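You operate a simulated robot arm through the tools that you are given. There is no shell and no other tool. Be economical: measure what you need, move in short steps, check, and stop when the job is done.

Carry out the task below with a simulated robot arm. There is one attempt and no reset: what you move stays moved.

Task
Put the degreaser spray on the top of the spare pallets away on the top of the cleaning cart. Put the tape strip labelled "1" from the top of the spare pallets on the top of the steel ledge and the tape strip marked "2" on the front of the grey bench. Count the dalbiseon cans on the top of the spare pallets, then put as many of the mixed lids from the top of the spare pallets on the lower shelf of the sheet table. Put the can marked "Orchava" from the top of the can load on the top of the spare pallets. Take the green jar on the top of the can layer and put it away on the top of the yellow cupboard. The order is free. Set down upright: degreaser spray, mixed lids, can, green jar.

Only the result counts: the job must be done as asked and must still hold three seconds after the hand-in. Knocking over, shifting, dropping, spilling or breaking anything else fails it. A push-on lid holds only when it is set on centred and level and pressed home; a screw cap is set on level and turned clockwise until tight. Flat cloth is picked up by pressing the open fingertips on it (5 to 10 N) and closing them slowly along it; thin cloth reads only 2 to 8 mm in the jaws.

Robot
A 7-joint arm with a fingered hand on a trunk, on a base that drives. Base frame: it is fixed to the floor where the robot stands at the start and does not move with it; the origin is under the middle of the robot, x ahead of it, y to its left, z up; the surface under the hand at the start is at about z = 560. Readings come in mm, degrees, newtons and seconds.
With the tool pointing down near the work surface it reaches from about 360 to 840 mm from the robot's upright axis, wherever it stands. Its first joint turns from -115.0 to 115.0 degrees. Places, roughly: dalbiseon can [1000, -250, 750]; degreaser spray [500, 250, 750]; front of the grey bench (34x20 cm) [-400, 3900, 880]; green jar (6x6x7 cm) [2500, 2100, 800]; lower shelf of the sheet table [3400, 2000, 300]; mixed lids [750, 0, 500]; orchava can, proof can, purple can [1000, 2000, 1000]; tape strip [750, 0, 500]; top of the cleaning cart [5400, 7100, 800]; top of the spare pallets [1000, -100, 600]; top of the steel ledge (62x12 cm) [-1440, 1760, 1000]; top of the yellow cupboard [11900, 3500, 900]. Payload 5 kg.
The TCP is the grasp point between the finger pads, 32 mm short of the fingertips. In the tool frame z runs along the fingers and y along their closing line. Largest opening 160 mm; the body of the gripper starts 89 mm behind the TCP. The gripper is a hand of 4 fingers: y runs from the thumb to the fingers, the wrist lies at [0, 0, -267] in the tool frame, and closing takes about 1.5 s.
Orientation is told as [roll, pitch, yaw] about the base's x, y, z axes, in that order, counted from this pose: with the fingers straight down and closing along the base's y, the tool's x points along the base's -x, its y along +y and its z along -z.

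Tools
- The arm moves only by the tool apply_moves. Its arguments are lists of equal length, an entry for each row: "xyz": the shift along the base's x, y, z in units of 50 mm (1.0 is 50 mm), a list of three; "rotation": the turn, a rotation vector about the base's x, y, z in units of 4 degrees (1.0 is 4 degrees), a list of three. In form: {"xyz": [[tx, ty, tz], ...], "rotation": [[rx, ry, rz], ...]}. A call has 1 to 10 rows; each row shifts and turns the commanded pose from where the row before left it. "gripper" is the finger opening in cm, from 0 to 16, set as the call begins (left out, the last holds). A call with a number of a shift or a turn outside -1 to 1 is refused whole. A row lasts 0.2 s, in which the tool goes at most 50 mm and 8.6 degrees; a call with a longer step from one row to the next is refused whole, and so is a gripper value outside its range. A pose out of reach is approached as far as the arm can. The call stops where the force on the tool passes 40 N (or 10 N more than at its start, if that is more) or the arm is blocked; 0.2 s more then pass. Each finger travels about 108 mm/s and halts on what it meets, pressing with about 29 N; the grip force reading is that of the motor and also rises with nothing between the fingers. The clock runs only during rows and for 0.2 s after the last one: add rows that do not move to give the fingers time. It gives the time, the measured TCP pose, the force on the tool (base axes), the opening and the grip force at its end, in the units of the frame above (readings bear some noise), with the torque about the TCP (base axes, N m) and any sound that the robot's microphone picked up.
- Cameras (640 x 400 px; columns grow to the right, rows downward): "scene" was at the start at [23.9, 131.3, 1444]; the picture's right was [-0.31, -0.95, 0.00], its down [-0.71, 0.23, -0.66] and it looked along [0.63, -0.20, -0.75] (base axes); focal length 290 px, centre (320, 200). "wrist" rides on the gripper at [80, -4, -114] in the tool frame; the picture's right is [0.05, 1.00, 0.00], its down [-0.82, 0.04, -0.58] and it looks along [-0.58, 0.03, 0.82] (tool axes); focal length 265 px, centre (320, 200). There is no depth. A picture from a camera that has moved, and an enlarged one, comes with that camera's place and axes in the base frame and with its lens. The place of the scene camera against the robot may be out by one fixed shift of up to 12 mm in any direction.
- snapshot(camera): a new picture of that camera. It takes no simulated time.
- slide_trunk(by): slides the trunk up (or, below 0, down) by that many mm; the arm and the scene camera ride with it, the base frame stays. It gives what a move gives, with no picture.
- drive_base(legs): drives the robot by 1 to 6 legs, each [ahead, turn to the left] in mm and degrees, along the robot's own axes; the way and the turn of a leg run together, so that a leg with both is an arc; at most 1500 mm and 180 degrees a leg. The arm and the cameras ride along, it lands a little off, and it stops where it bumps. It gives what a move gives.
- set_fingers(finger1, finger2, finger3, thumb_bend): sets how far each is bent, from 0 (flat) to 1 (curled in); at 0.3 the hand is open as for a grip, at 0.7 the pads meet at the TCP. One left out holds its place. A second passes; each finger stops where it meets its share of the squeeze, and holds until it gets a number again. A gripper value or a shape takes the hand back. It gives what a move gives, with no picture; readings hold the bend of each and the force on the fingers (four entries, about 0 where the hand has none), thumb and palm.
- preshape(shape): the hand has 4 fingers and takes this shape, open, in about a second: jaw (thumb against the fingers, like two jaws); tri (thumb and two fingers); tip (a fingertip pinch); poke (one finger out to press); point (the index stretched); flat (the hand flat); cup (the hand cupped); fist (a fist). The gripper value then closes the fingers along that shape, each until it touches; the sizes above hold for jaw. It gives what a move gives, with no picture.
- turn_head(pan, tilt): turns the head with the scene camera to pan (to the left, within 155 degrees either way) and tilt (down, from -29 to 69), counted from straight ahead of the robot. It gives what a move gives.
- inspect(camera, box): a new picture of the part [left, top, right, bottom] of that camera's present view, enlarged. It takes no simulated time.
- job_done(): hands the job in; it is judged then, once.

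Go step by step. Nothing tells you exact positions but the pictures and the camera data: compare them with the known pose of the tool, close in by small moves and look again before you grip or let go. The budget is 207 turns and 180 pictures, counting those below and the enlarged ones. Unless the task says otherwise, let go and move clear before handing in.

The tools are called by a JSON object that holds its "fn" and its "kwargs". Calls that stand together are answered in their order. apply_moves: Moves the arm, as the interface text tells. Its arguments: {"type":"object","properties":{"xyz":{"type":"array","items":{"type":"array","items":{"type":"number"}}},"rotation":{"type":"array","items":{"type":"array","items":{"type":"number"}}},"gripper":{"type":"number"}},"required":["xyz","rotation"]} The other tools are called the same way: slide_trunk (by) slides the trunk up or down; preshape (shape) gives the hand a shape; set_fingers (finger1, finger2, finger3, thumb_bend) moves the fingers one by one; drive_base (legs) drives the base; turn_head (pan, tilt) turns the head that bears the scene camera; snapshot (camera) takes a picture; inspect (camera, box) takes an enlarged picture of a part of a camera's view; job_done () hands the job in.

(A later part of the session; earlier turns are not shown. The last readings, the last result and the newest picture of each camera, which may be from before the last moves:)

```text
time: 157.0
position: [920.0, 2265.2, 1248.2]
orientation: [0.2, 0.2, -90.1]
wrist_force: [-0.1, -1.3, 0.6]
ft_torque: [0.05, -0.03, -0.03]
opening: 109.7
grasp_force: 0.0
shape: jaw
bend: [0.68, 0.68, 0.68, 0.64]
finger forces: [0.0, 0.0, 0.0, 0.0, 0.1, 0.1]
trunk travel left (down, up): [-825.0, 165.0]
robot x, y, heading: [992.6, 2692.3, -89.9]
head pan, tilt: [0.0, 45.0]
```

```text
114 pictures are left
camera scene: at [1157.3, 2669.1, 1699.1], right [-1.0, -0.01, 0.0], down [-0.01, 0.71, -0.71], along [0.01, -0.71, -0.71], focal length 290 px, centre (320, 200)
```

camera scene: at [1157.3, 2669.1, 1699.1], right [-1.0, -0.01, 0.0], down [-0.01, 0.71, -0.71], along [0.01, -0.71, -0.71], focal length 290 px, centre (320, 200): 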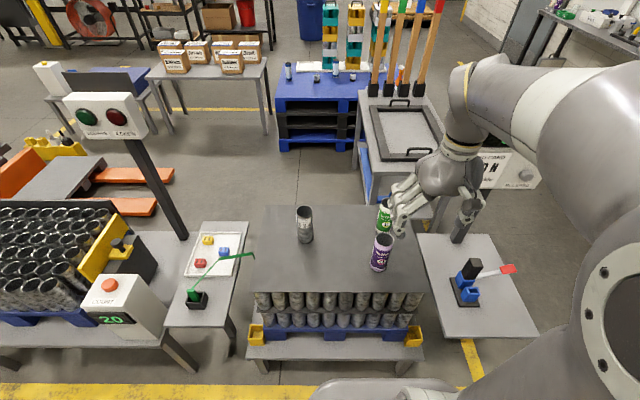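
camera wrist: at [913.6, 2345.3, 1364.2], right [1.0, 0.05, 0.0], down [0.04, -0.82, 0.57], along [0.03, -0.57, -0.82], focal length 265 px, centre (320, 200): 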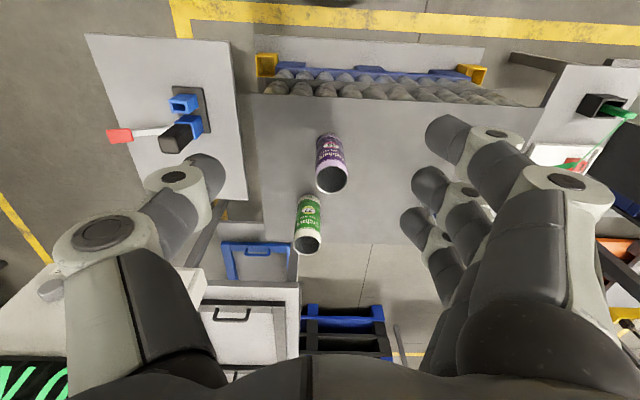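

{"fn": "apply_moves", "kwargs": {"xyz": [[0, -0.95, 0], [0, -0.95, 0], [0, -0.95, 0], [-0.1, -0.95, 0], [-0.1, -0.95, 0], [0, -0.95, 0], [0, 0, -0.9], [0, 0, -0.9], [0, 0, -0.9], [0, 0, -0.7]], "rotation": [[0, 0, 0], [0, 0, 0], [0, 0, 0], [0, 0, 0], [0, 0, 0], [0, 0, 0], [0, 0, 0], [0, 0, 0], [0, 0, 0], [0, 0, 0]]}}

{"fn": "snapshot", "kwargs": {"camera": "wrist"}}

{"fn": "snapshot", "kwargs": {"camera": "scene"}}

```text
time: 159.2
position: [908.6, 1981.0, 1079.7]
orientation: [0.1, 0.2, -90.1]
wrist_force: [-0.5, -0.3, -0.5]
ft_torque: [-0.01, -0.01, 0.02]
opening: 109.5
grasp_force: 0.1
shape: jaw
bend: [0.68, 0.68, 0.68, 0.64]
finger forces: [0.1, 0.0, 0.1, 0.1, 0.0, 0.0]
trunk travel left (down, up): [-825.0, 165.0]
robot x, y, heading: [987.2, 2690.1, -89.5]
head pan, tilt: [0.0, 45.0]
```

```text
113 pictures are left
camera wrist: at [903.3, 2060.5, 1194.9], right [1.0, 0.05, 0.0], down [0.04, -0.82, 0.57], along [0.03, -0.57, -0.82], focal length 265 px, centre (320, 200)
```

wrist: 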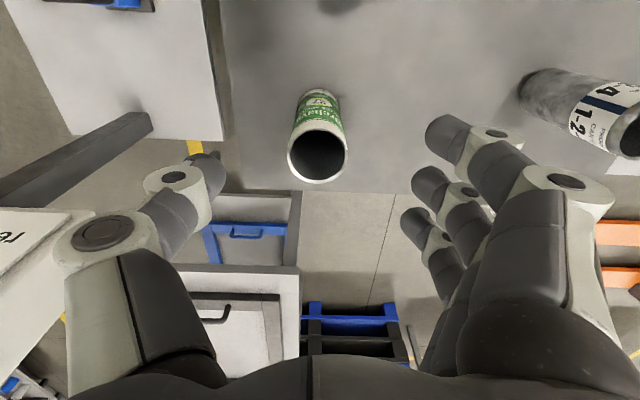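

```text
112 pictures are left
camera scene: at [1156.9, 2669.5, 1699.2], right [-1.0, -0.01, 0.0], down [0.0, 0.71, -0.71], along [0.01, -0.71, -0.71], focal length 290 px, centre (320, 200)
```

scene: 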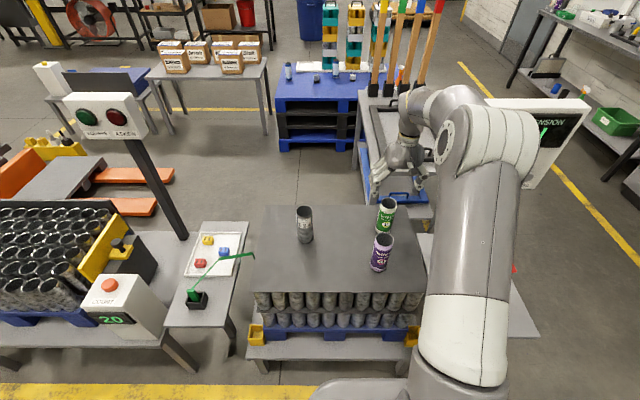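

{"fn": "apply_moves", "kwargs": {"xyz": [[-0.06, -0.5, 0], [0, 0, -0.7], [0, 0, -0.6]], "rotation": [[0, 0, 0], [0, 0, 0], [0, 0, 0]]}}

{"fn": "snapshot", "kwargs": {"camera": "wrist"}}

```text
time: 160.0
position: [904.6, 1957.2, 1015.2]
orientation: [0.2, 0.2, -90.1]
wrist_force: [0.4, -0.3, 0.2]
ft_torque: [-0.01, -0.02, -0.01]
opening: 109.7
grasp_force: 0.1
shape: jaw
bend: [0.68, 0.68, 0.68, 0.64]
finger forces: [0.0, 0.0, 0.0, 0.0, 0.0, 0.0]
trunk travel left (down, up): [-825.0, 165.0]
robot x, y, heading: [994.7, 2691.5, -89.4]
head pan, tilt: [0.0, 45.0]
```

```text
111 pictures are left
camera wrist: at [900.5, 2035.5, 1128.7], right [1.0, 0.05, 0.0], down [0.04, -0.82, 0.58], along [0.03, -0.57, -0.82], focal length 265 px, centre (320, 200)
```

wrist: 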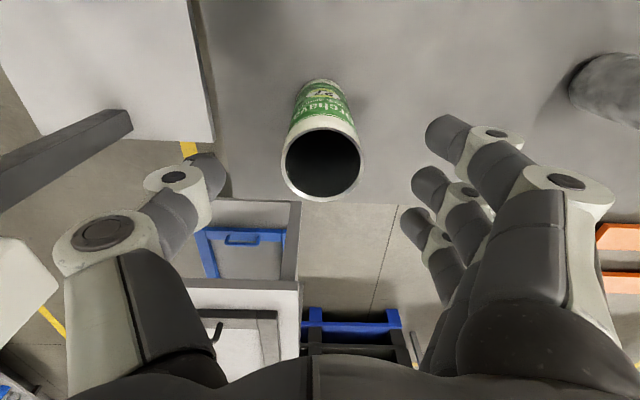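

{"fn": "apply_moves", "kwargs": {"xyz": [[0.03, 0, -0.5], [0, 0, -0.7], [0, 0, -0.5], [0, 0, -0.1], [0, 0, 0]], "rotation": [[0, 0, 0], [0, 0, 0], [0, 0, 0], [0, 0, 0], [0, 0, 0]]}}

{"fn": "snapshot", "kwargs": {"camera": "wrist"}}

```text
time: 161.2
position: [906.0, 1956.6, 924.3]
orientation: [0.2, 0.1, -90.1]
wrist_force: [0.6, -0.4, -0.5]
ft_torque: [-0.02, 0.01, -0.01]
opening: 109.5
grasp_force: 0.0
shape: jaw
bend: [0.68, 0.68, 0.68, 0.64]
finger forces: [0.0, 0.0, 0.0, 0.1, 0.1, 0.1]
trunk travel left (down, up): [-825.0, 165.0]
robot x, y, heading: [988.5, 2689.1, -89.3]
head pan, tilt: [0.0, 45.0]
```

```text
110 pictures are left
camera wrist: at [902.2, 2036.4, 1039.4], right [1.0, 0.05, 0.0], down [0.04, -0.82, 0.58], along [0.03, -0.57, -0.82], focal length 265 px, centre (320, 200)
```

wrist: 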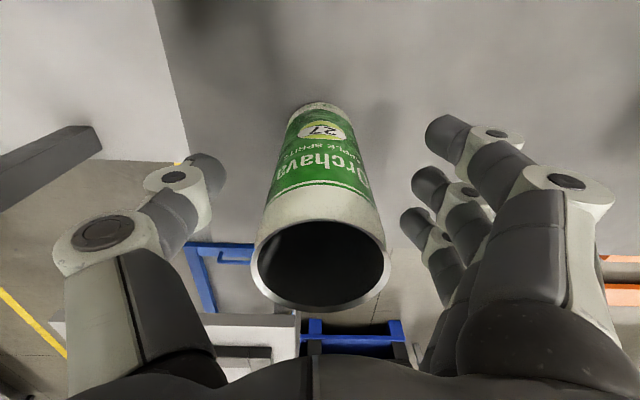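

{"fn": "apply_moves", "kwargs": {"xyz": [[0, -0.08, -0.2], [0, 0, -0.1], [0, 0, 0]], "rotation": [[0, 0, 0], [0, 0, 0], [0, 0, 0]]}}

{"fn": "apply_moves", "kwargs": {"xyz": [[0, 0, 0], [0, 0, 0], [0, 0, 0], [0, 0, 0], [0, 0, 0], [0, 0, 0]], "rotation": [[0, 0, 0], [0, 0, 0], [0, 0, 0], [0, 0, 0], [0, 0, 0], [0, 0, 0]], "gripper": 5}}

{"fn": "snapshot", "kwargs": {"camera": "wrist"}}

```text
time: 162.0
position: [906.0, 1953.1, 909.1]
orientation: [0.2, 0.3, -90.2]
wrist_force: [-1.0, -0.2, -0.5]
ft_torque: [0.0, 0.0, -0.02]
opening: 109.7
grasp_force: 0.1
shape: jaw
bend: [0.68, 0.68, 0.68, 0.64]
finger forces: [0.1, 0.0, 0.0, 0.1, 0.0, 0.0]
trunk travel left (down, up): [-825.0, 165.0]
robot x, y, heading: [988.8, 2692.7, -89.5]
head pan, tilt: [0.0, 45.0]
```

```text
time: 163.4
position: [905.5, 1952.1, 908.8]
orientation: [0.2, 0.1, -90.1]
wrist_force: [1.0, -0.3, 0.0]
ft_torque: [-0.01, 0.01, -0.01]
opening: 40.5
grasp_force: 28.8
shape: jaw
bend: [0.72, 0.73, 0.73, 0.7]
finger forces: [7.5, 8.7, 8.8, 0.0, 25.5, 0.0]
trunk travel left (down, up): [-825.0, 165.0]
robot x, y, heading: [992.9, 2692.3, -89.6]
head pan, tilt: [0.0, 45.0]
```

```text
109 pictures are left
camera wrist: at [902.0, 2032.5, 1024.2], right [1.0, 0.05, 0.0], down [0.04, -0.82, 0.58], along [0.03, -0.57, -0.82], focal length 265 px, centre (320, 200)
```

wrist: 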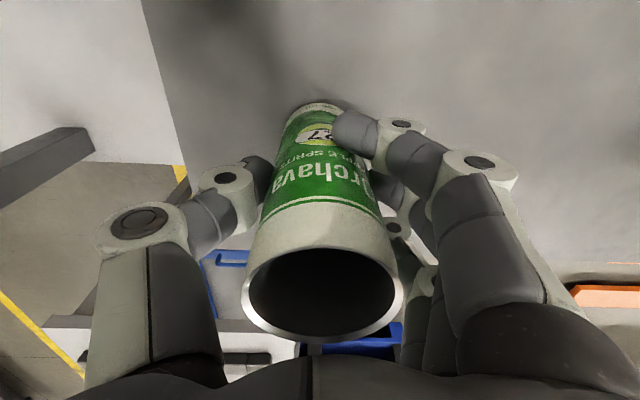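

{"fn": "apply_moves", "kwargs": {"xyz": [[0, 0, 0.3], [0, 0, 0.7], [0, 0, 0.9], [0, 0, 0.9], [0, 0, 0.9], [0, 0, 0.9], [0, 0, 0.9], [0, 0, 0.9]], "rotation": [[0, 0, 0], [0, 0, 0], [0, 0, 0], [0, 0, 0], [0, 0, 0], [0, 0, 0], [0, 0, 0], [0, 0, 0]]}}

{"fn": "apply_moves", "kwargs": {"xyz": [[0, 0.9, 0], [0, 0.9, 0], [0, 0.9, 0], [0, 0.9, 0], [0, 0.9, 0], [0, 0.9, 0], [0, 0.9, 0]], "rotation": [[0, 0, 0], [0, 0, 0], [0, 0, 0], [0, 0, 0], [0, 0, 0], [0, 0, 0], [0, 0, 0]]}}

{"fn": "snapshot", "kwargs": {"camera": "scene"}}

```text
time: 165.2
position: [906.5, 1953.3, 1229.5]
orientation: [0.3, 0.2, -90.0]
wrist_force: [-0.6, 0.7, -0.9]
ft_torque: [-0.03, -0.02, 0.0]
opening: 40.4
grasp_force: 29.0
shape: jaw
bend: [0.72, 0.73, 0.73, 0.7]
finger forces: [8.9, 8.8, 10.4, 0.0, 25.4, 0.0]
trunk travel left (down, up): [-825.0, 165.0]
robot x, y, heading: [987.7, 2693.4, -89.7]
head pan, tilt: [0.0, 45.0]
```

```text
time: 166.8
position: [908.2, 2270.0, 1230.9]
orientation: [0.2, 0.0, -90.1]
wrist_force: [1.0, 0.9, 0.6]
ft_torque: [-0.04, 0.04, -0.02]
opening: 40.3
grasp_force: 29.0
shape: jaw
bend: [0.72, 0.73, 0.73, 0.7]
finger forces: [9.0, 8.8, 10.8, 0.0, 25.3, 0.0]
trunk travel left (down, up): [-825.0, 165.0]
robot x, y, heading: [990.9, 2696.1, -89.6]
head pan, tilt: [0.0, 45.0]
```

```text
108 pictures are left
camera scene: at [1157.6, 2672.7, 1699.1], right [-1.0, -0.01, 0.0], down [-0.01, 0.71, -0.71], along [0.0, -0.71, -0.71], focal length 290 px, centre (320, 200)
```

scene: 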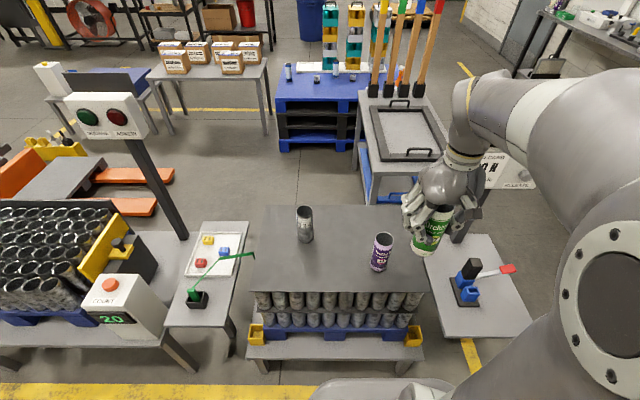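

{"fn": "drive_base", "kwargs": {"legs": [[-250, 0], [0, -90], [1340, 0], [0, 90], [1480, 0], [1465, 0]]}}

```text
time: 196.3
position: [-391.0, -408.4, 1229.0]
orientation: [0.1, 0.2, -89.4]
wrist_force: [-0.1, 0.7, 0.5]
ft_torque: [0.01, -0.05, -0.02]
opening: 40.0
grasp_force: 28.8
shape: jaw
bend: [0.72, 0.73, 0.73, 0.7]
finger forces: [6.4, 9.0, 10.8, 0.0, 25.4, 0.1]
trunk travel left (down, up): [-825.0, 165.0]
robot x, y, heading: [-313.0, 21.3, -88.7]
head pan, tilt: [0.0, 45.0]
```

{"fn": "drive_base", "kwargs": {"legs": [[0, 88.7], [335, 0]]}}

{"fn": "slide_trunk", "kwargs": {"by": -250}}

{"fn": "snapshot", "kwargs": {"camera": "scene"}}

{"fn": "snapshot", "kwargs": {"camera": "wrist"}}

```text
time: 202.3
position: [448.1, -65.2, 1229.6]
orientation: [0.1, 0.2, -0.2]
wrist_force: [-0.6, 0.3, -0.2]
ft_torque: [0.0, 0.05, 0.0]
opening: 40.0
grasp_force: 28.6
shape: jaw
bend: [0.72, 0.73, 0.73, 0.7]
finger forces: [6.3, 8.9, 11.0, 0.1, 25.3, 0.1]
trunk travel left (down, up): [-825.0, 165.0]
robot x, y, heading: [22.1, 18.3, 0.3]
head pan, tilt: [0.0, 45.0]
```

```text
time: 204.8
position: [447.2, -66.4, 978.5]
orientation: [0.3, 0.2, -0.1]
wrist_force: [0.1, -0.9, -0.3]
ft_torque: [0.04, -0.02, -0.02]
opening: 39.9
grasp_force: 29.6
shape: jaw
bend: [0.72, 0.73, 0.73, 0.7]
finger forces: [6.3, 8.9, 11.1, 0.0, 25.3, 0.0]
trunk travel left (down, up): [-575.0, 415.0]
robot x, y, heading: [21.8, 21.0, 0.5]
head pan, tilt: [0.0, 45.0]
```

```text
107 pictures are left
camera scene: at [52.7, 174.0, 1449.2], right [0.01, -1.0, 0.0], down [-0.71, 0.0, -0.71], along [0.71, 0.0, -0.71], focal length 290 px, centre (320, 200)
```

scene: 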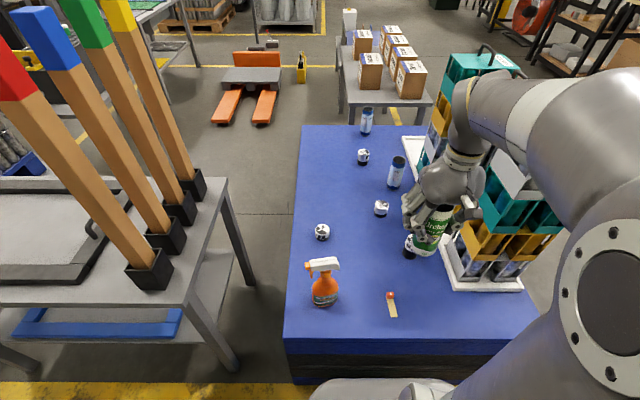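

```text
106 pictures are left
camera wrist: at [367.5, -70.1, 1094.3], right [-0.05, 1.0, 0.0], down [0.82, 0.04, 0.58], along [0.57, 0.03, -0.82], focal length 265 px, centre (320, 200)
```

wrist: 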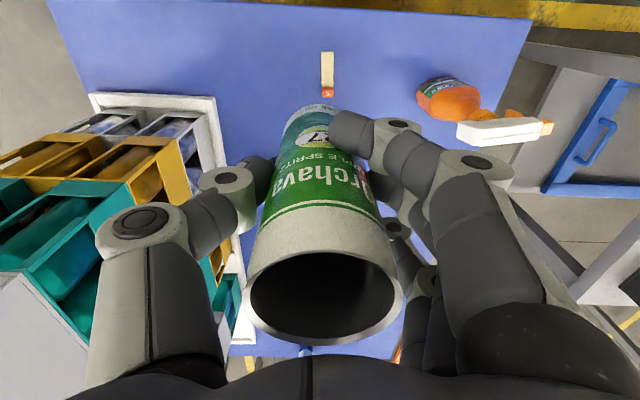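

{"fn": "apply_moves", "kwargs": {"xyz": [[0.8, 0.42, 0], [0.8, 0.42, 0], [0.8, 0.42, 0], [0.8, 0.42, 0], [0.66, 0.44, 0], [0, 0, -0.9], [0, 0, -0.9], [0, 0, -0.9], [0, 0, -0.9], [0, 0, -0.9]], "rotation": [[0, 0, 0], [0, 0, 0], [0, 0, 0], [0, 0, 0], [0, 0, 0], [0, 0, 0], [0, 0, 0], [0, 0, 0], [0, 0, 0], [0, 0, 0]]}}

{"fn": "snapshot", "kwargs": {"camera": "scene"}}

{"fn": "snapshot", "kwargs": {"camera": "wrist"}}

```text
time: 207.1
position: [641.1, 41.9, 753.7]
orientation: [0.2, 0.2, -0.1]
wrist_force: [0.0, 0.1, -0.1]
ft_torque: [0.01, -0.04, 0.01]
opening: 39.6
grasp_force: 29.3
shape: jaw
bend: [0.72, 0.73, 0.73, 0.7]
finger forces: [7.1, 9.0, 12.2, 0.0, 25.3, 0.1]
trunk travel left (down, up): [-575.0, 415.0]
robot x, y, heading: [23.2, 20.4, 0.2]
head pan, tilt: [0.0, 45.0]
```

```text
105 pictures are left
camera scene: at [53.1, 174.0, 1449.2], right [0.01, -1.0, 0.0], down [-0.71, 0.0, -0.71], along [0.71, 0.0, -0.71], focal length 290 px, centre (320, 200)
```

scene: 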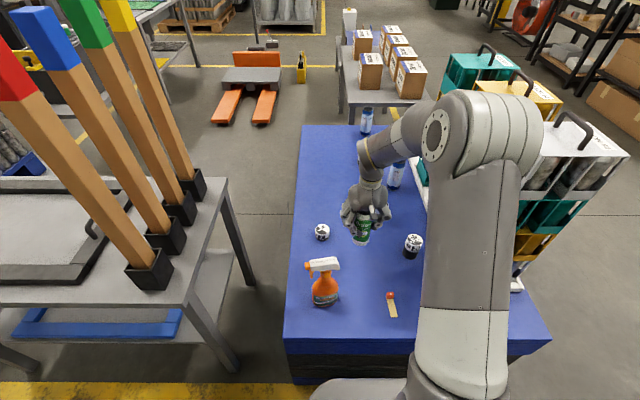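

```text
104 pictures are left
camera wrist: at [560.5, 37.3, 869.2], right [-0.05, 1.0, 0.0], down [0.82, 0.04, 0.58], along [0.57, 0.03, -0.82], focal length 265 px, centre (320, 200)
```

wrist: 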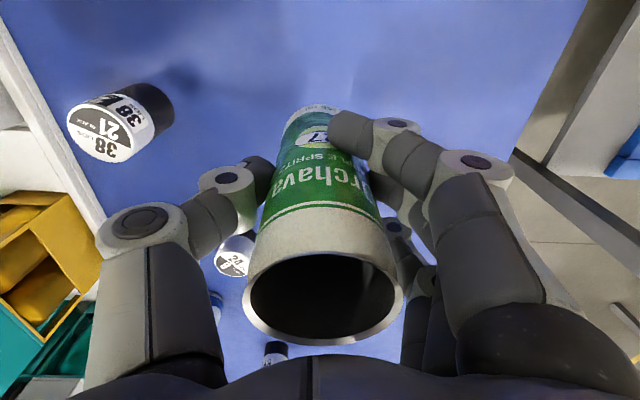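

Clear below. Lower gently to contact.

{"fn": "apply_moves", "kwargs": {"xyz": [[0, 0, -0.6], [0, 0, -0.5], [0, 0, -0.2], [0, 0, -0.12], [0, 0, 0]], "rotation": [[0, 0, 0], [0, 0, 0], [0, 0, 0], [0, 0, 0], [0, 0, 0]]}}

{"fn": "apply_moves", "kwargs": {"xyz": [[0, 0, -0.1], [0, 0, -0.1], [0, 0, 0]], "rotation": [[0, 0, 0], [0, 0, 0], [0, 0, 0]]}}

{"fn": "snapshot", "kwargs": {"camera": "wrist"}}

```text
time: 208.2
position: [640.9, 41.1, 683.6]
orientation: [0.2, 0.2, -0.2]
wrist_force: [-0.3, -0.5, -1.0]
ft_torque: [0.0, 0.01, -0.03]
opening: 39.6
grasp_force: 29.6
shape: jaw
bend: [0.72, 0.73, 0.73, 0.7]
finger forces: [7.3, 9.1, 12.5, 0.0, 25.1, 0.0]
trunk travel left (down, up): [-575.0, 415.0]
robot x, y, heading: [24.3, 15.7, 0.1]
head pan, tilt: [0.0, 45.0]
```

```text
time: 209.1
position: [640.8, 41.3, 673.1]
orientation: [0.2, 0.0, 0.0]
wrist_force: [1.2, -0.2, 0.3]
ft_torque: [0.02, -0.01, 0.0]
opening: 39.6
grasp_force: 28.6
shape: jaw
bend: [0.72, 0.73, 0.73, 0.7]
finger forces: [7.5, 9.1, 12.4, 0.0, 25.2, 0.0]
trunk travel left (down, up): [-575.0, 415.0]
robot x, y, heading: [22.8, 17.9, 0.2]
head pan, tilt: [0.0, 45.0]
```

```text
103 pictures are left
camera wrist: at [560.7, 36.0, 788.5], right [-0.05, 1.0, 0.0], down [0.82, 0.04, 0.58], along [0.57, 0.03, -0.82], focal length 265 px, centre (320, 200)
```

wrist: 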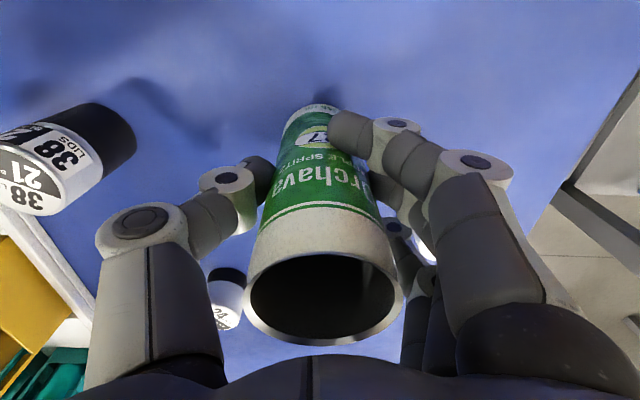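

{"fn": "apply_moves", "kwargs": {"xyz": [[0, 0, -0.1], [0, 0, -0.06], [0, 0, 0]], "rotation": [[0, 0, 0], [0, 0, 0], [0, 0, 0]]}}

{"fn": "apply_moves", "kwargs": {"xyz": [[0, 0, -0.06], [0, 0, 0]], "rotation": [[0, 0, 0], [0, 0, 0]]}}

```text
time: 209.8
position: [641.6, 39.4, 665.4]
orientation: [0.2, 0.1, -0.3]
wrist_force: [0.0, 0.2, -0.3]
ft_torque: [-0.02, -0.02, 0.01]
opening: 39.7
grasp_force: 29.2
shape: jaw
bend: [0.72, 0.73, 0.73, 0.7]
finger forces: [7.5, 9.2, 12.5, 0.1, 25.1, 0.1]
trunk travel left (down, up): [-575.0, 415.0]
robot x, y, heading: [25.4, 23.8, -0.0]
head pan, tilt: [0.0, 45.0]
```

```text
time: 210.4
position: [640.5, 40.2, 662.1]
orientation: [0.1, 0.1, -0.1]
wrist_force: [-0.4, -0.6, 0.5]
ft_torque: [0.03, -0.02, 0.03]
opening: 39.8
grasp_force: 29.0
shape: jaw
bend: [0.72, 0.73, 0.73, 0.7]
finger forces: [7.5, 9.0, 12.5, 0.0, 25.1, 0.0]
trunk travel left (down, up): [-575.0, 415.0]
robot x, y, heading: [23.5, 20.2, 0.3]
head pan, tilt: [0.0, 45.0]
```

{"fn": "apply_moves", "kwargs": {"xyz": [[0, 0, -0.06], [0, 0, 0]], "rotation": [[0, 0, 0], [0, 0, 0]]}}

{"fn": "apply_moves", "kwargs": {"xyz": [[0, 0, -0.05], [0, 0, 0]], "rotation": [[0, 0, 0], [0, 0, 0]]}}

{"fn": "snapshot", "kwargs": {"camera": "wrist"}}

```text
time: 211.1
position: [640.0, 40.2, 659.9]
orientation: [0.2, 0.2, -0.1]
wrist_force: [-0.3, -0.2, -1.0]
ft_torque: [0.01, 0.01, -0.02]
opening: 39.5
grasp_force: 28.7
shape: jaw
bend: [0.72, 0.73, 0.73, 0.7]
finger forces: [7.5, 9.1, 12.5, 0.0, 25.2, 0.0]
trunk travel left (down, up): [-575.0, 415.0]
robot x, y, heading: [23.3, 21.7, 0.4]
head pan, tilt: [0.0, 45.0]
```

```text
time: 211.7
position: [640.0, 40.0, 658.6]
orientation: [0.2, 0.2, -0.2]
wrist_force: [-3.5, -0.9, 11.4]
ft_torque: [0.03, -0.05, -0.05]
opening: 39.9
grasp_force: 29.0
shape: jaw
bend: [0.72, 0.73, 0.73, 0.7]
finger forces: [8.4, 10.0, 12.3, 0.0, 27.6, 0.0]
trunk travel left (down, up): [-575.0, 415.0]
robot x, y, heading: [22.1, 17.3, 0.2]
head pan, tilt: [0.0, 45.0]
```

```text
102 pictures are left
camera wrist: at [560.3, 35.5, 773.1], right [-0.05, 1.0, 0.0], down [0.82, 0.04, 0.58], along [0.58, 0.03, -0.82], focal length 265 px, centre (320, 200)
```

wrist: 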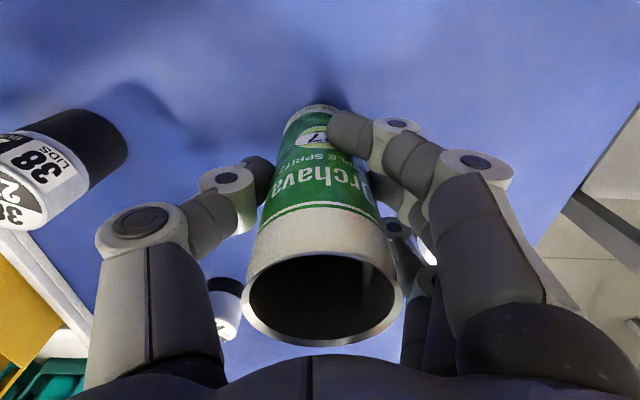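

{"fn": "apply_moves", "kwargs": {"xyz": [[0, 0, 0], [0, 0, 0], [0, 0, 0], [0, 0, 0], [0, 0, 0.2], [0, 0, 0.8], [0, 0, 0.9], [0, 0, 0.9], [0, 0, 0.9]], "rotation": [[0, 0, 0], [0, 0, 0], [0, 0, 0], [0, 0, 0], [0, 0, 0], [0, 0, 0], [0, 0, 0], [0, 0, 0], [0, 0, 0]], "gripper": 10}}

{"fn": "snapshot", "kwargs": {"camera": "wrist"}}

{"fn": "snapshot", "kwargs": {"camera": "scene"}}

```text
time: 213.7
position: [641.4, 41.1, 842.2]
orientation: [0.2, 0.3, -0.1]
wrist_force: [0.3, 0.2, 0.5]
ft_torque: [0.0, 0.02, 0.0]
opening: 99.7
grasp_force: 0.2
shape: jaw
bend: [0.71, 0.71, 0.71, 0.68]
finger forces: [0.0, 0.0, 0.0, 0.0, 0.1, 0.0]
trunk travel left (down, up): [-575.0, 415.0]
robot x, y, heading: [25.6, 19.7, -0.0]
head pan, tilt: [0.0, 45.0]
```

```text
101 pictures are left
camera wrist: at [559.5, 36.4, 957.8], right [-0.05, 1.0, 0.0], down [0.82, 0.04, 0.57], along [0.57, 0.03, -0.82], focal length 265 px, centre (320, 200)
```

wrist: 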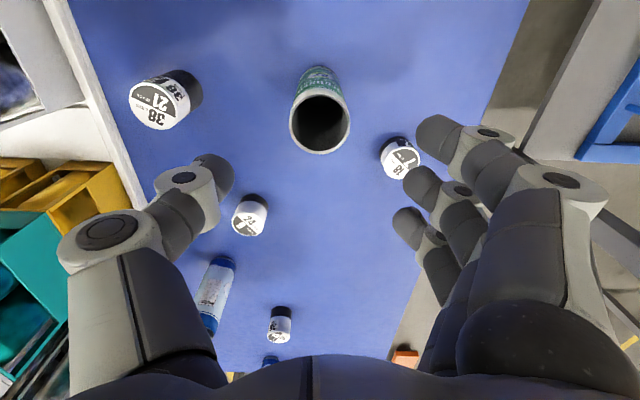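

```text
100 pictures are left
camera scene: at [52.6, 174.0, 1449.1], right [0.01, -1.0, 0.0], down [-0.71, 0.0, -0.71], along [0.71, 0.0, -0.71], focal length 290 px, centre (320, 200)
```

scene: 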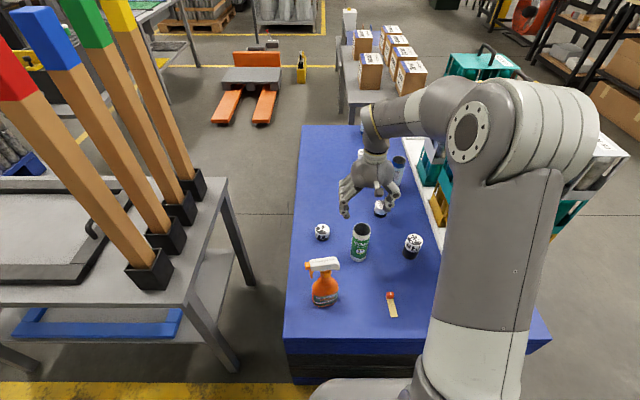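

{"fn": "apply_moves", "kwargs": {"xyz": [[0, 0, 0.9], [0, 0, 0.9], [-0.8, 0.4, 0], [-0.8, 0.4, 0], [-0.8, 0.4, 0], [-0.8, 0.4, 0], [-0.8, 0.4, 0], [-0.8, 0.4, 0]], "rotation": [[0, 0, 0], [0, 0, 0], [0, 0, 0], [0, 0, 0], [0, 0, 0], [0, 0, 0], [0, 0, 0], [0, 0, 0]]}}

{"fn": "snapshot", "kwargs": {"camera": "wrist"}}

{"fn": "inspect", "kwargs": {"camera": "scene", "box": [280, 210, 440, 320]}}

```text
time: 215.4
position: [401.0, 161.8, 931.8]
orientation: [0.2, 0.2, -0.2]
wrist_force: [-0.5, 0.0, 0.2]
ft_torque: [0.0, 0.01, -0.05]
opening: 99.5
grasp_force: 0.0
shape: jaw
bend: [0.71, 0.71, 0.71, 0.68]
finger forces: [0.0, 0.0, 0.0, 0.1, 0.0, 0.0]
trunk travel left (down, up): [-575.0, 415.0]
robot x, y, heading: [21.8, 20.0, 0.3]
head pan, tilt: [0.0, 45.0]
```

```text
99 pictures are left
camera wrist: at [321.0, 157.1, 1047.1], right [-0.05, 1.0, 0.0], down [0.82, 0.04, 0.58], along [0.58, 0.03, -0.82], focal length 265 px, centre (320, 200)
```

wrist: 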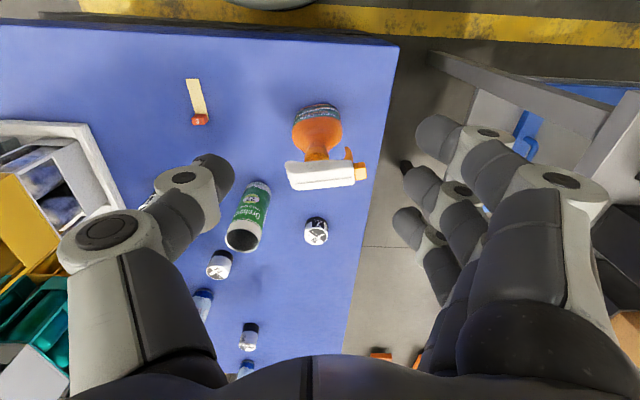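

```text
3.64 times, centred on (360, 265) of scene
camera zoom: at [52.5, 174.1, 1449.1], right [0.01, -1.0, 0.0], down [-0.71, 0.0, -0.71], along [0.71, 0.0, -0.71], focal length 1053 px, centre (174, -36)
```

zoom: 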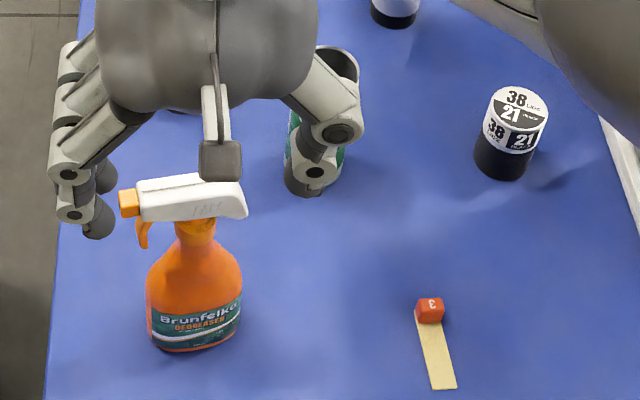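

{"fn": "apply_moves", "kwargs": {"xyz": [[0.5, 0, 0.2], [0.5, 0, 0], [0, 0, 0], [0, 0, 0], [0, 0, 0], [0, 0, 0], [0, 0, 0], [0, 0, 0], [0, 0, 0], [0, 0, 0]], "rotation": [[0, 0, -1], [0, 0, -1], [0, 0, -1], [0, 0, -1], [0, 0, -1], [0, 0, -1], [0, 0, -1], [0, 0, -1], [0, 0, -1], [0, 0, -1]]}}

{"fn": "apply_moves", "kwargs": {"xyz": [[0, 0, 0], [0, 0, 0], [0, 0, 0], [0, 0, 0], [0, 0, 0], [0, 0, 0], [0, 0, 0], [0, 0, 0], [0, 0, 0], [0, 0, 0]], "rotation": [[0, 0, -1], [0, 0, -1], [0, 0, -1], [0, 0, -1], [0, 0, -1], [0, 0, -1], [0, 0, -1], [0, 0, -1], [0, 0, -1], [0, 0, -1]]}}

{"fn": "apply_moves", "kwargs": {"xyz": [[0, 0, 0], [0, 0, 0], [0, 0, 0]], "rotation": [[0, 0, -1], [0, 0, -1], [0, 0, -0.5]]}}

{"fn": "snapshot", "kwargs": {"camera": "wrist"}}

{"fn": "snapshot", "kwargs": {"camera": "scene"}}

```text
time: 217.7
position: [451.3, 161.3, 941.3]
orientation: [0.0, 0.1, -40.1]
wrist_force: [0.1, -0.4, 0.2]
ft_torque: [-0.02, -0.01, -0.01]
opening: 99.4
grasp_force: 0.1
shape: jaw
bend: [0.71, 0.71, 0.71, 0.68]
finger forces: [0.0, 0.1, 0.0, 0.1, 0.0, 0.0]
trunk travel left (down, up): [-575.0, 415.0]
robot x, y, heading: [25.0, 20.2, 0.4]
head pan, tilt: [0.0, 45.0]
```

```text
time: 219.8
position: [450.9, 160.4, 940.9]
orientation: [0.3, 0.1, -80.2]
wrist_force: [0.1, -0.1, -0.4]
ft_torque: [-0.02, 0.0, 0.02]
opening: 99.7
grasp_force: 0.0
shape: jaw
bend: [0.71, 0.71, 0.71, 0.68]
finger forces: [0.0, 0.0, 0.0, 0.0, 0.1, 0.0]
trunk travel left (down, up): [-575.0, 415.0]
robot x, y, heading: [27.8, 23.0, 0.2]
head pan, tilt: [0.0, 45.0]
```

```text
time: 220.7
position: [451.4, 161.0, 941.8]
orientation: [0.2, 0.0, -90.2]
wrist_force: [0.8, 0.4, -0.2]
ft_torque: [-0.03, -0.01, -0.01]
opening: 99.4
grasp_force: 0.0
shape: jaw
bend: [0.71, 0.71, 0.71, 0.68]
finger forces: [0.1, 0.0, 0.0, 0.0, 0.0, 0.0]
trunk travel left (down, up): [-575.0, 415.0]
robot x, y, heading: [22.6, 17.6, 0.2]
head pan, tilt: [0.0, 45.0]
```

```text
97 pictures are left
camera wrist: at [446.4, 240.1, 1056.8], right [1.0, 0.05, 0.0], down [0.04, -0.82, 0.58], along [0.03, -0.57, -0.82], focal length 265 px, centre (320, 200)
```

wrist: 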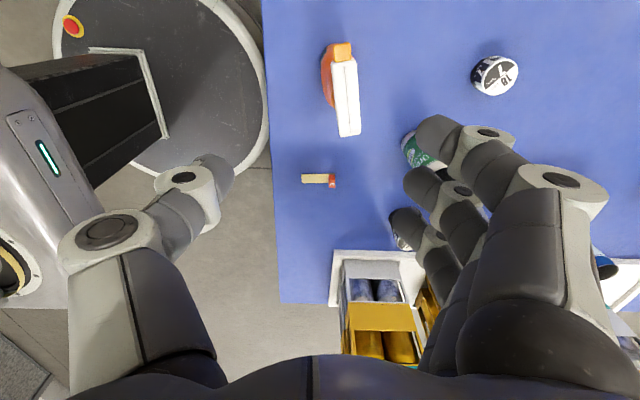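

```text
96 pictures are left
camera scene: at [52.8, 174.1, 1449.1], right [0.01, -1.0, 0.0], down [-0.71, 0.0, -0.71], along [0.71, 0.0, -0.71], focal length 290 px, centre (320, 200)
```

scene: 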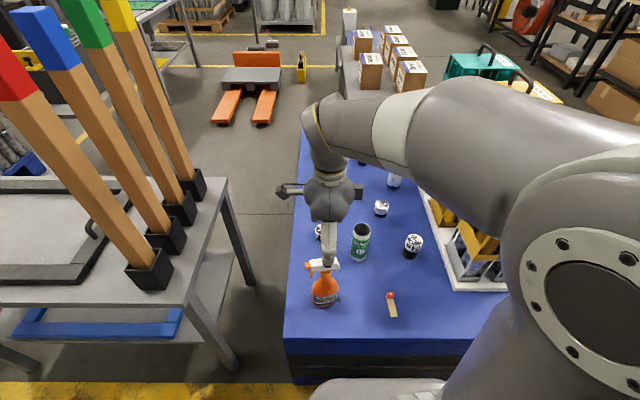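

{"fn": "apply_moves", "kwargs": {"xyz": [[0.5, 0.1, 0], [0, 0, 0], [0, 0, -0.8], [0, 0, -0.8], [0, 0, -0.6]], "rotation": [[0, 0, 1], [0, 0, 1], [0, 0, 0], [0, 0, 0], [0, 0, 0]]}}

{"fn": "snapshot", "kwargs": {"camera": "wrist"}}

```text
time: 221.8
position: [475.6, 165.9, 830.2]
orientation: [0.2, 0.1, -82.2]
wrist_force: [0.1, -0.3, 0.1]
ft_torque: [0.02, -0.02, -0.02]
opening: 99.4
grasp_force: 0.0
shape: jaw
bend: [0.71, 0.71, 0.71, 0.68]
finger forces: [0.0, 0.1, 0.0, 0.0, 0.1, 0.0]
trunk travel left (down, up): [-575.0, 415.0]
robot x, y, heading: [22.4, 21.3, 0.2]
head pan, tilt: [0.0, 45.0]
```

```text
95 pictures are left
camera wrist: at [459.6, 243.5, 946.3], right [0.98, 0.19, 0.0], down [0.15, -0.8, 0.58], along [0.11, -0.56, -0.82], focal length 265 px, centre (320, 200)
```

wrist: 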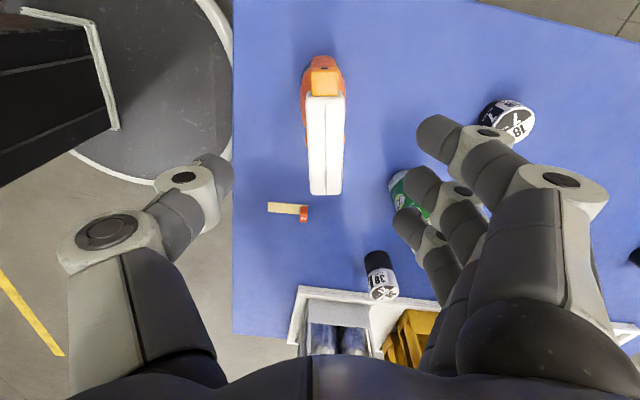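

{"fn": "apply_moves", "kwargs": {"xyz": [[0.05, 0, -0.6], [0, 0, -0.6], [0, 0, -0.4], [0, 0, 0]], "rotation": [[0, 0, 0], [0, 0, 0], [0, 0, 0], [0, 0, 0]], "gripper": 8}}

{"fn": "snapshot", "kwargs": {"camera": "wrist"}}

{"fn": "inspect", "kwargs": {"camera": "scene", "box": [280, 210, 400, 320]}}

```text
time: 222.8
position: [477.6, 164.7, 752.2]
orientation: [0.1, 0.1, -82.1]
wrist_force: [-0.2, 0.2, 0.0]
ft_torque: [-0.03, -0.01, 0.0]
opening: 80.6
grasp_force: 0.1
shape: jaw
bend: [0.72, 0.72, 0.72, 0.7]
finger forces: [0.0, 0.1, 0.0, 0.0, 0.0, 0.1]
trunk travel left (down, up): [-575.0, 415.0]
robot x, y, heading: [25.0, 17.4, 0.3]
head pan, tilt: [0.0, 45.0]
```

```text
94 pictures are left
camera wrist: at [462.0, 243.8, 866.5], right [0.98, 0.19, 0.0], down [0.15, -0.8, 0.58], along [0.11, -0.56, -0.82], focal length 265 px, centre (320, 200)
```

wrist: 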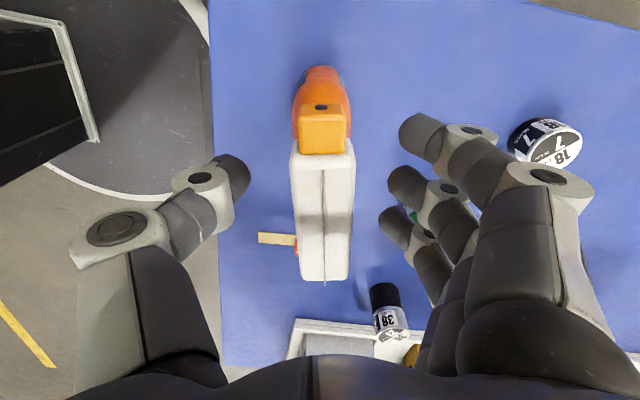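

```text
3.64 times, centred on (340, 265) of scene
camera zoom: at [52.9, 174.1, 1449.1], right [0.01, -1.0, 0.0], down [-0.71, 0.0, -0.71], along [0.71, 0.0, -0.71], focal length 1053 px, centre (247, -36)
```

zoom: 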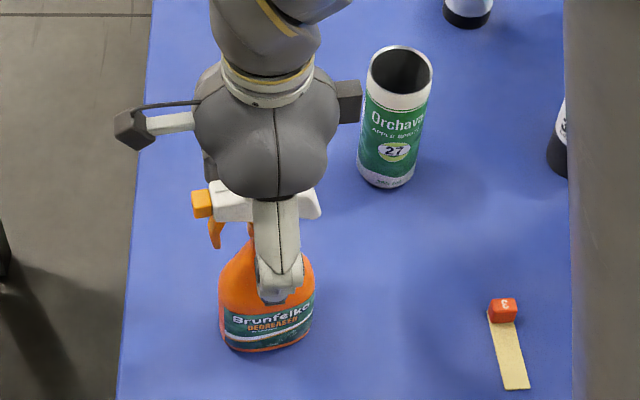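

{"fn": "apply_moves", "kwargs": {"xyz": [[0, 0, -0.35], [0, 0, 0]], "rotation": [[0, 0, 0], [0, 0, 0]]}}

{"fn": "apply_moves", "kwargs": {"xyz": [[0, 0, 0], [0, 0, 0], [0, 0, 0], [0, 0, 0], [0, 0, 0], [0, 0, 0]], "rotation": [[0, 0, 0], [0, 0, 0], [0, 0, 0], [0, 0, 0], [0, 0, 0], [0, 0, 0]], "gripper": 0}}

{"fn": "snapshot", "kwargs": {"camera": "wrist"}}

{"fn": "inspect", "kwargs": {"camera": "scene", "box": [280, 210, 400, 320]}}

```text
time: 223.4
position: [478.1, 165.0, 733.4]
orientation: [0.0, 0.2, -82.1]
wrist_force: [-0.3, -0.4, 0.0]
ft_torque: [-0.03, 0.01, -0.01]
opening: 80.7
grasp_force: 0.0
shape: jaw
bend: [0.72, 0.72, 0.72, 0.7]
finger forces: [0.0, 0.0, 0.0, 0.0, 0.0, 0.0]
trunk travel left (down, up): [-575.0, 415.0]
robot x, y, heading: [19.0, 20.5, 0.2]
head pan, tilt: [0.0, 45.0]
```

```text
time: 224.8
position: [476.1, 164.3, 733.9]
orientation: [0.0, 0.1, -82.0]
wrist_force: [1.1, -0.8, -0.5]
ft_torque: [0.0, 0.1, -0.02]
opening: 11.1
grasp_force: 29.4
shape: jaw
bend: [0.7, 0.72, 0.67, 0.7]
finger forces: [7.3, 9.4, 7.5, 0.1, 26.0, 0.0]
trunk travel left (down, up): [-575.0, 415.0]
robot x, y, heading: [22.0, 18.5, 0.1]
head pan, tilt: [0.0, 45.0]
```

```text
92 pictures are left
camera wrist: at [462.1, 243.8, 848.9], right [0.98, 0.19, 0.0], down [0.15, -0.8, 0.58], along [0.11, -0.56, -0.82], focal length 265 px, centre (320, 200)
```

wrist: 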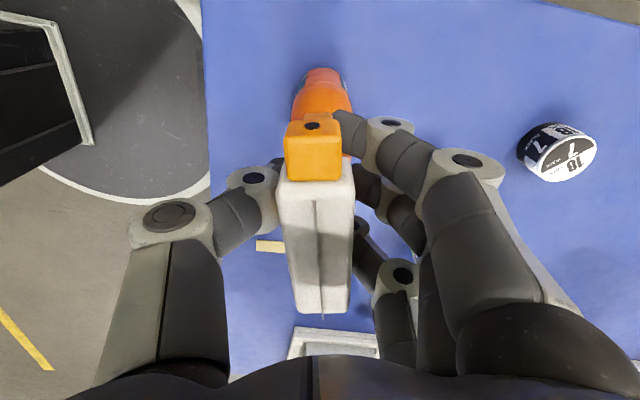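

```text
3.64 times, centred on (340, 265) of scene
camera zoom: at [53.1, 174.2, 1449.1], right [0.01, -1.0, 0.0], down [-0.71, 0.0, -0.71], along [0.71, 0.0, -0.71], focal length 1053 px, centre (247, -36)
```

zoom: 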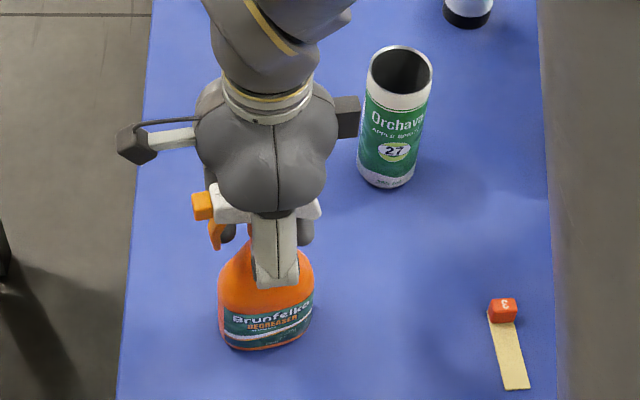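

{"fn": "apply_moves", "kwargs": {"xyz": [[0, 0, 0.2], [0, 0, 0.5], [0, 0, 0.8], [0, 0, 0.8], [0, 0, 0.8], [0, 0, 0.8], [0, 0, 0.8], [0, 0, 0.8]], "rotation": [[0, 0, 0], [0, 0, 0], [0, 0, 0], [0, 0, 0], [0, 0, 0], [0, 0, 0], [0, 0, 0], [0, 0, 0]]}}

{"fn": "snapshot", "kwargs": {"camera": "wrist"}}

{"fn": "snapshot", "kwargs": {"camera": "scene"}}

```text
time: 226.7
position: [478.5, 165.6, 1009.9]
orientation: [0.1, 0.1, -82.1]
wrist_force: [-0.1, 0.3, -5.8]
ft_torque: [0.0, 0.02, -0.01]
opening: 11.1
grasp_force: 29.0
shape: jaw
bend: [0.7, 0.73, 0.68, 0.7]
finger forces: [7.6, 10.4, 7.7, 0.0, 27.0, 0.0]
trunk travel left (down, up): [-575.0, 415.0]
robot x, y, heading: [25.3, 18.0, 0.4]
head pan, tilt: [0.0, 45.0]
```

```text
90 pictures are left
camera wrist: at [462.5, 244.1, 1125.1], right [0.98, 0.19, 0.0], down [0.15, -0.8, 0.58], along [0.11, -0.57, -0.82], focal length 265 px, centre (320, 200)
```

wrist: 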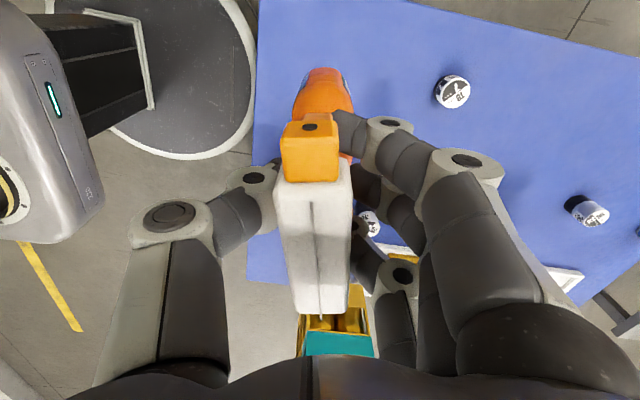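

```text
89 pictures are left
camera scene: at [52.8, 174.1, 1449.1], right [0.01, -1.0, 0.0], down [-0.71, 0.0, -0.71], along [0.71, 0.0, -0.71], focal length 290 px, centre (320, 200)
```

scene: 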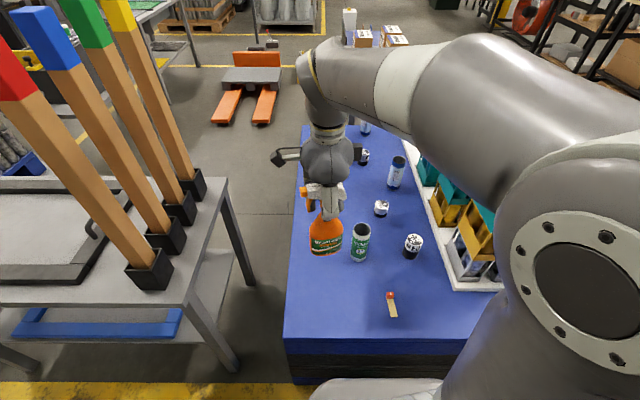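

{"fn": "slide_trunk", "kwargs": {"by": 150}}

{"fn": "drive_base", "kwargs": {"legs": [[-350, 0], [0, 90], [1470, 0], [1470, 0], [0, -90]]}}

{"fn": "turn_head", "kwargs": {"pan": 0, "tilt": 20}}

{"fn": "snapshot", "kwargs": {"camera": "scene"}}

```text
time: 228.4
position: [478.3, 166.0, 1158.6]
orientation: [0.2, 0.0, -82.1]
wrist_force: [-0.8, 0.6, -5.1]
ft_torque: [-0.01, -0.02, 0.02]
opening: 11.0
grasp_force: 28.7
shape: jaw
bend: [0.7, 0.73, 0.68, 0.7]
finger forces: [7.4, 10.6, 7.5, 0.0, 26.8, 0.0]
trunk travel left (down, up): [-725.0, 265.0]
robot x, y, heading: [27.1, 18.9, -0.1]
head pan, tilt: [0.0, 45.0]
```

```text
time: 252.1
position: [116.0, 3087.3, 1160.1]
orientation: [0.1, 0.2, -82.5]
wrist_force: [0.8, 0.3, -5.4]
ft_torque: [0.05, -0.01, -0.04]
opening: 10.8
grasp_force: 28.7
shape: jaw
bend: [0.7, 0.73, 0.68, 0.71]
finger forces: [7.6, 10.9, 7.3, 0.1, 25.1, 0.0]
trunk travel left (down, up): [-725.0, 265.0]
robot x, y, heading: [-336.2, 2945.5, 0.1]
head pan, tilt: [0.0, 45.0]
```

```text
time: 253.0
position: [116.0, 3089.6, 1159.6]
orientation: [0.1, 0.1, -82.5]
wrist_force: [1.2, 0.3, -5.4]
ft_torque: [0.02, 0.02, 0.0]
opening: 10.3
grasp_force: 28.8
shape: jaw
bend: [0.7, 0.73, 0.68, 0.71]
finger forces: [7.5, 10.9, 7.4, 0.0, 25.3, 0.0]
trunk travel left (down, up): [-725.0, 265.0]
robot x, y, heading: [-339.1, 2944.9, -0.1]
head pan, tilt: [0.0, 20.0]
```

```text
88 pictures are left
camera scene: at [-297.4, 3100.2, 1637.7], right [0.0, -1.0, 0.0], down [-0.34, 0.0, -0.94], along [0.94, 0.0, -0.34], focal length 290 px, centre (320, 200)
```

scene: 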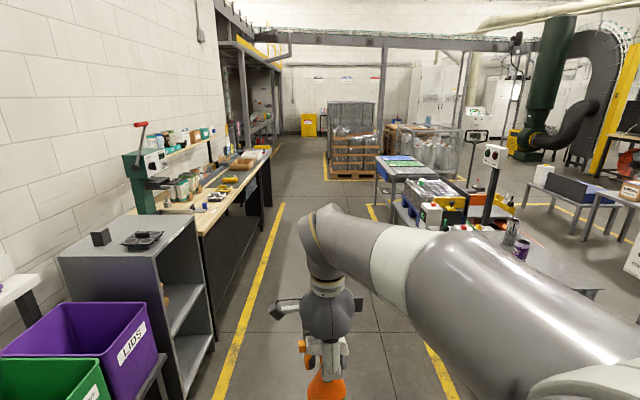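

{"fn": "drive_base", "kwargs": {"legs": [[1300, 0], [1300, 0], [1000, 0]]}}

{"fn": "turn_head", "kwargs": {"pan": 45, "tilt": 20}}

{"fn": "snapshot", "kwargs": {"camera": "scene"}}

{"fn": "turn_head", "kwargs": {"pan": -80, "tilt": 45}}

{"fn": "snapshot", "kwargs": {"camera": "scene"}}

```text
time: 270.5
position: [3730.2, 3094.6, 1160.6]
orientation: [0.2, 0.1, -82.3]
wrist_force: [0.4, -1.0, -4.7]
ft_torque: [0.03, 0.05, -0.03]
opening: 10.5
grasp_force: 29.1
shape: jaw
bend: [0.7, 0.73, 0.68, 0.71]
finger forces: [7.6, 11.0, 7.4, 0.0, 25.5, 0.1]
trunk travel left (down, up): [-725.0, 265.0]
robot x, y, heading: [3274.5, 2944.4, 0.3]
head pan, tilt: [0.0, 20.0]
```

```text
time: 271.6
position: [3730.4, 3093.0, 1159.3]
orientation: [0.1, 0.1, -82.3]
wrist_force: [0.0, 0.2, -5.4]
ft_torque: [0.01, 0.07, 0.0]
opening: 10.6
grasp_force: 29.0
shape: jaw
bend: [0.7, 0.73, 0.68, 0.71]
finger forces: [7.7, 11.0, 7.3, 0.1, 25.4, 0.1]
trunk travel left (down, up): [-725.0, 265.0]
robot x, y, heading: [3273.8, 2948.3, 0.1]
head pan, tilt: [45.0, 20.0]
```

```text
87 pictures are left
camera scene: at [3289.4, 3169.3, 1637.8], right [0.71, -0.71, 0.0], down [-0.24, -0.24, -0.94], along [0.66, 0.67, -0.34], focal length 290 px, centre (320, 200)
```

scene: 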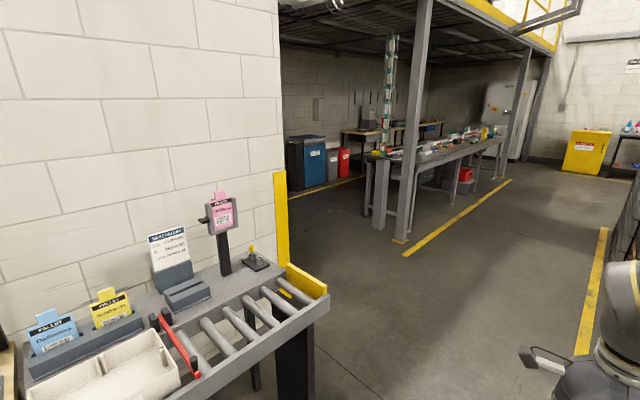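

```text
time: 273.7
position: [3731.8, 3092.7, 1159.8]
orientation: [0.1, 0.1, -82.2]
wrist_force: [-0.1, -0.1, -5.4]
ft_torque: [0.03, 0.0, -0.02]
opening: 10.7
grasp_force: 29.2
shape: jaw
bend: [0.7, 0.73, 0.68, 0.71]
finger forces: [7.7, 11.0, 7.2, 0.0, 25.4, 0.0]
trunk travel left (down, up): [-725.0, 265.0]
robot x, y, heading: [3273.8, 2947.1, 0.4]
head pan, tilt: [-80.0, 45.0]
```

```text
86 pictures are left
camera scene: at [3238.0, 3023.3, 1599.1], right [-0.98, -0.18, 0.0], down [-0.13, 0.7, -0.71], along [0.12, -0.7, -0.71], focal length 290 px, centre (320, 200)
```

scene: 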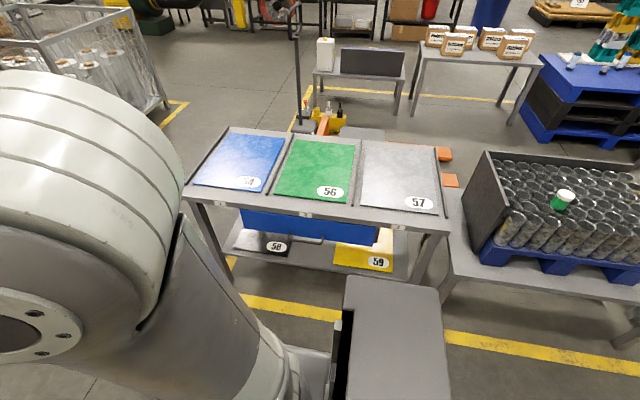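

{"fn": "drive_base", "kwargs": {"legs": [[1250, 0], [0, 60]]}}

{"fn": "turn_head", "kwargs": {"pan": 10, "tilt": 20}}

{"fn": "snapshot", "kwargs": {"camera": "scene"}}

```text
time: 282.7
position: [4636.1, 3417.5, 1160.3]
orientation: [-0.1, 0.2, -22.3]
wrist_force: [-0.1, -0.2, -5.4]
ft_torque: [-0.02, 0.0, -0.01]
opening: 10.1
grasp_force: 29.2
shape: jaw
bend: [0.7, 0.73, 0.68, 0.71]
finger forces: [7.7, 11.2, 7.3, 0.0, 25.0, 0.1]
trunk travel left (down, up): [-725.0, 265.0]
robot x, y, heading: [4535.0, 2949.2, 60.0]
head pan, tilt: [-80.0, 45.0]
```

```text
time: 284.3
position: [4636.2, 3416.3, 1159.4]
orientation: [0.1, 0.1, -22.4]
wrist_force: [-0.5, 0.1, -4.7]
ft_torque: [-0.02, 0.03, 0.01]
opening: 10.4
grasp_force: 29.7
shape: jaw
bend: [0.7, 0.73, 0.68, 0.71]
finger forces: [7.7, 11.3, 7.2, 0.1, 25.1, 0.1]
trunk travel left (down, up): [-725.0, 265.0]
robot x, y, heading: [4534.0, 2950.8, 60.1]
head pan, tilt: [10.0, 20.0]
```

```text
85 pictures are left
camera scene: at [4409.4, 3062.3, 1637.8], right [0.94, -0.34, 0.0], down [-0.12, -0.32, -0.94], along [0.32, 0.88, -0.34], focal length 290 px, centre (320, 200)
```

scene: 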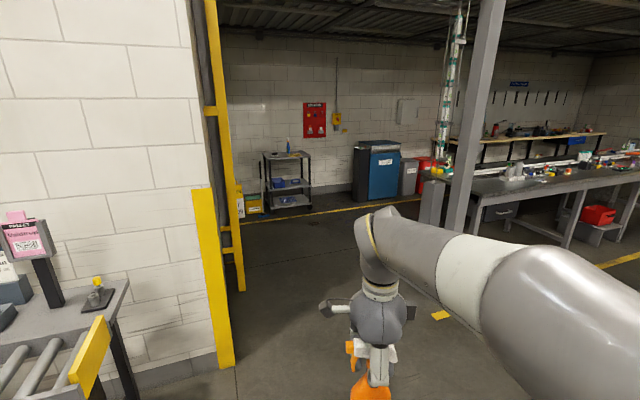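

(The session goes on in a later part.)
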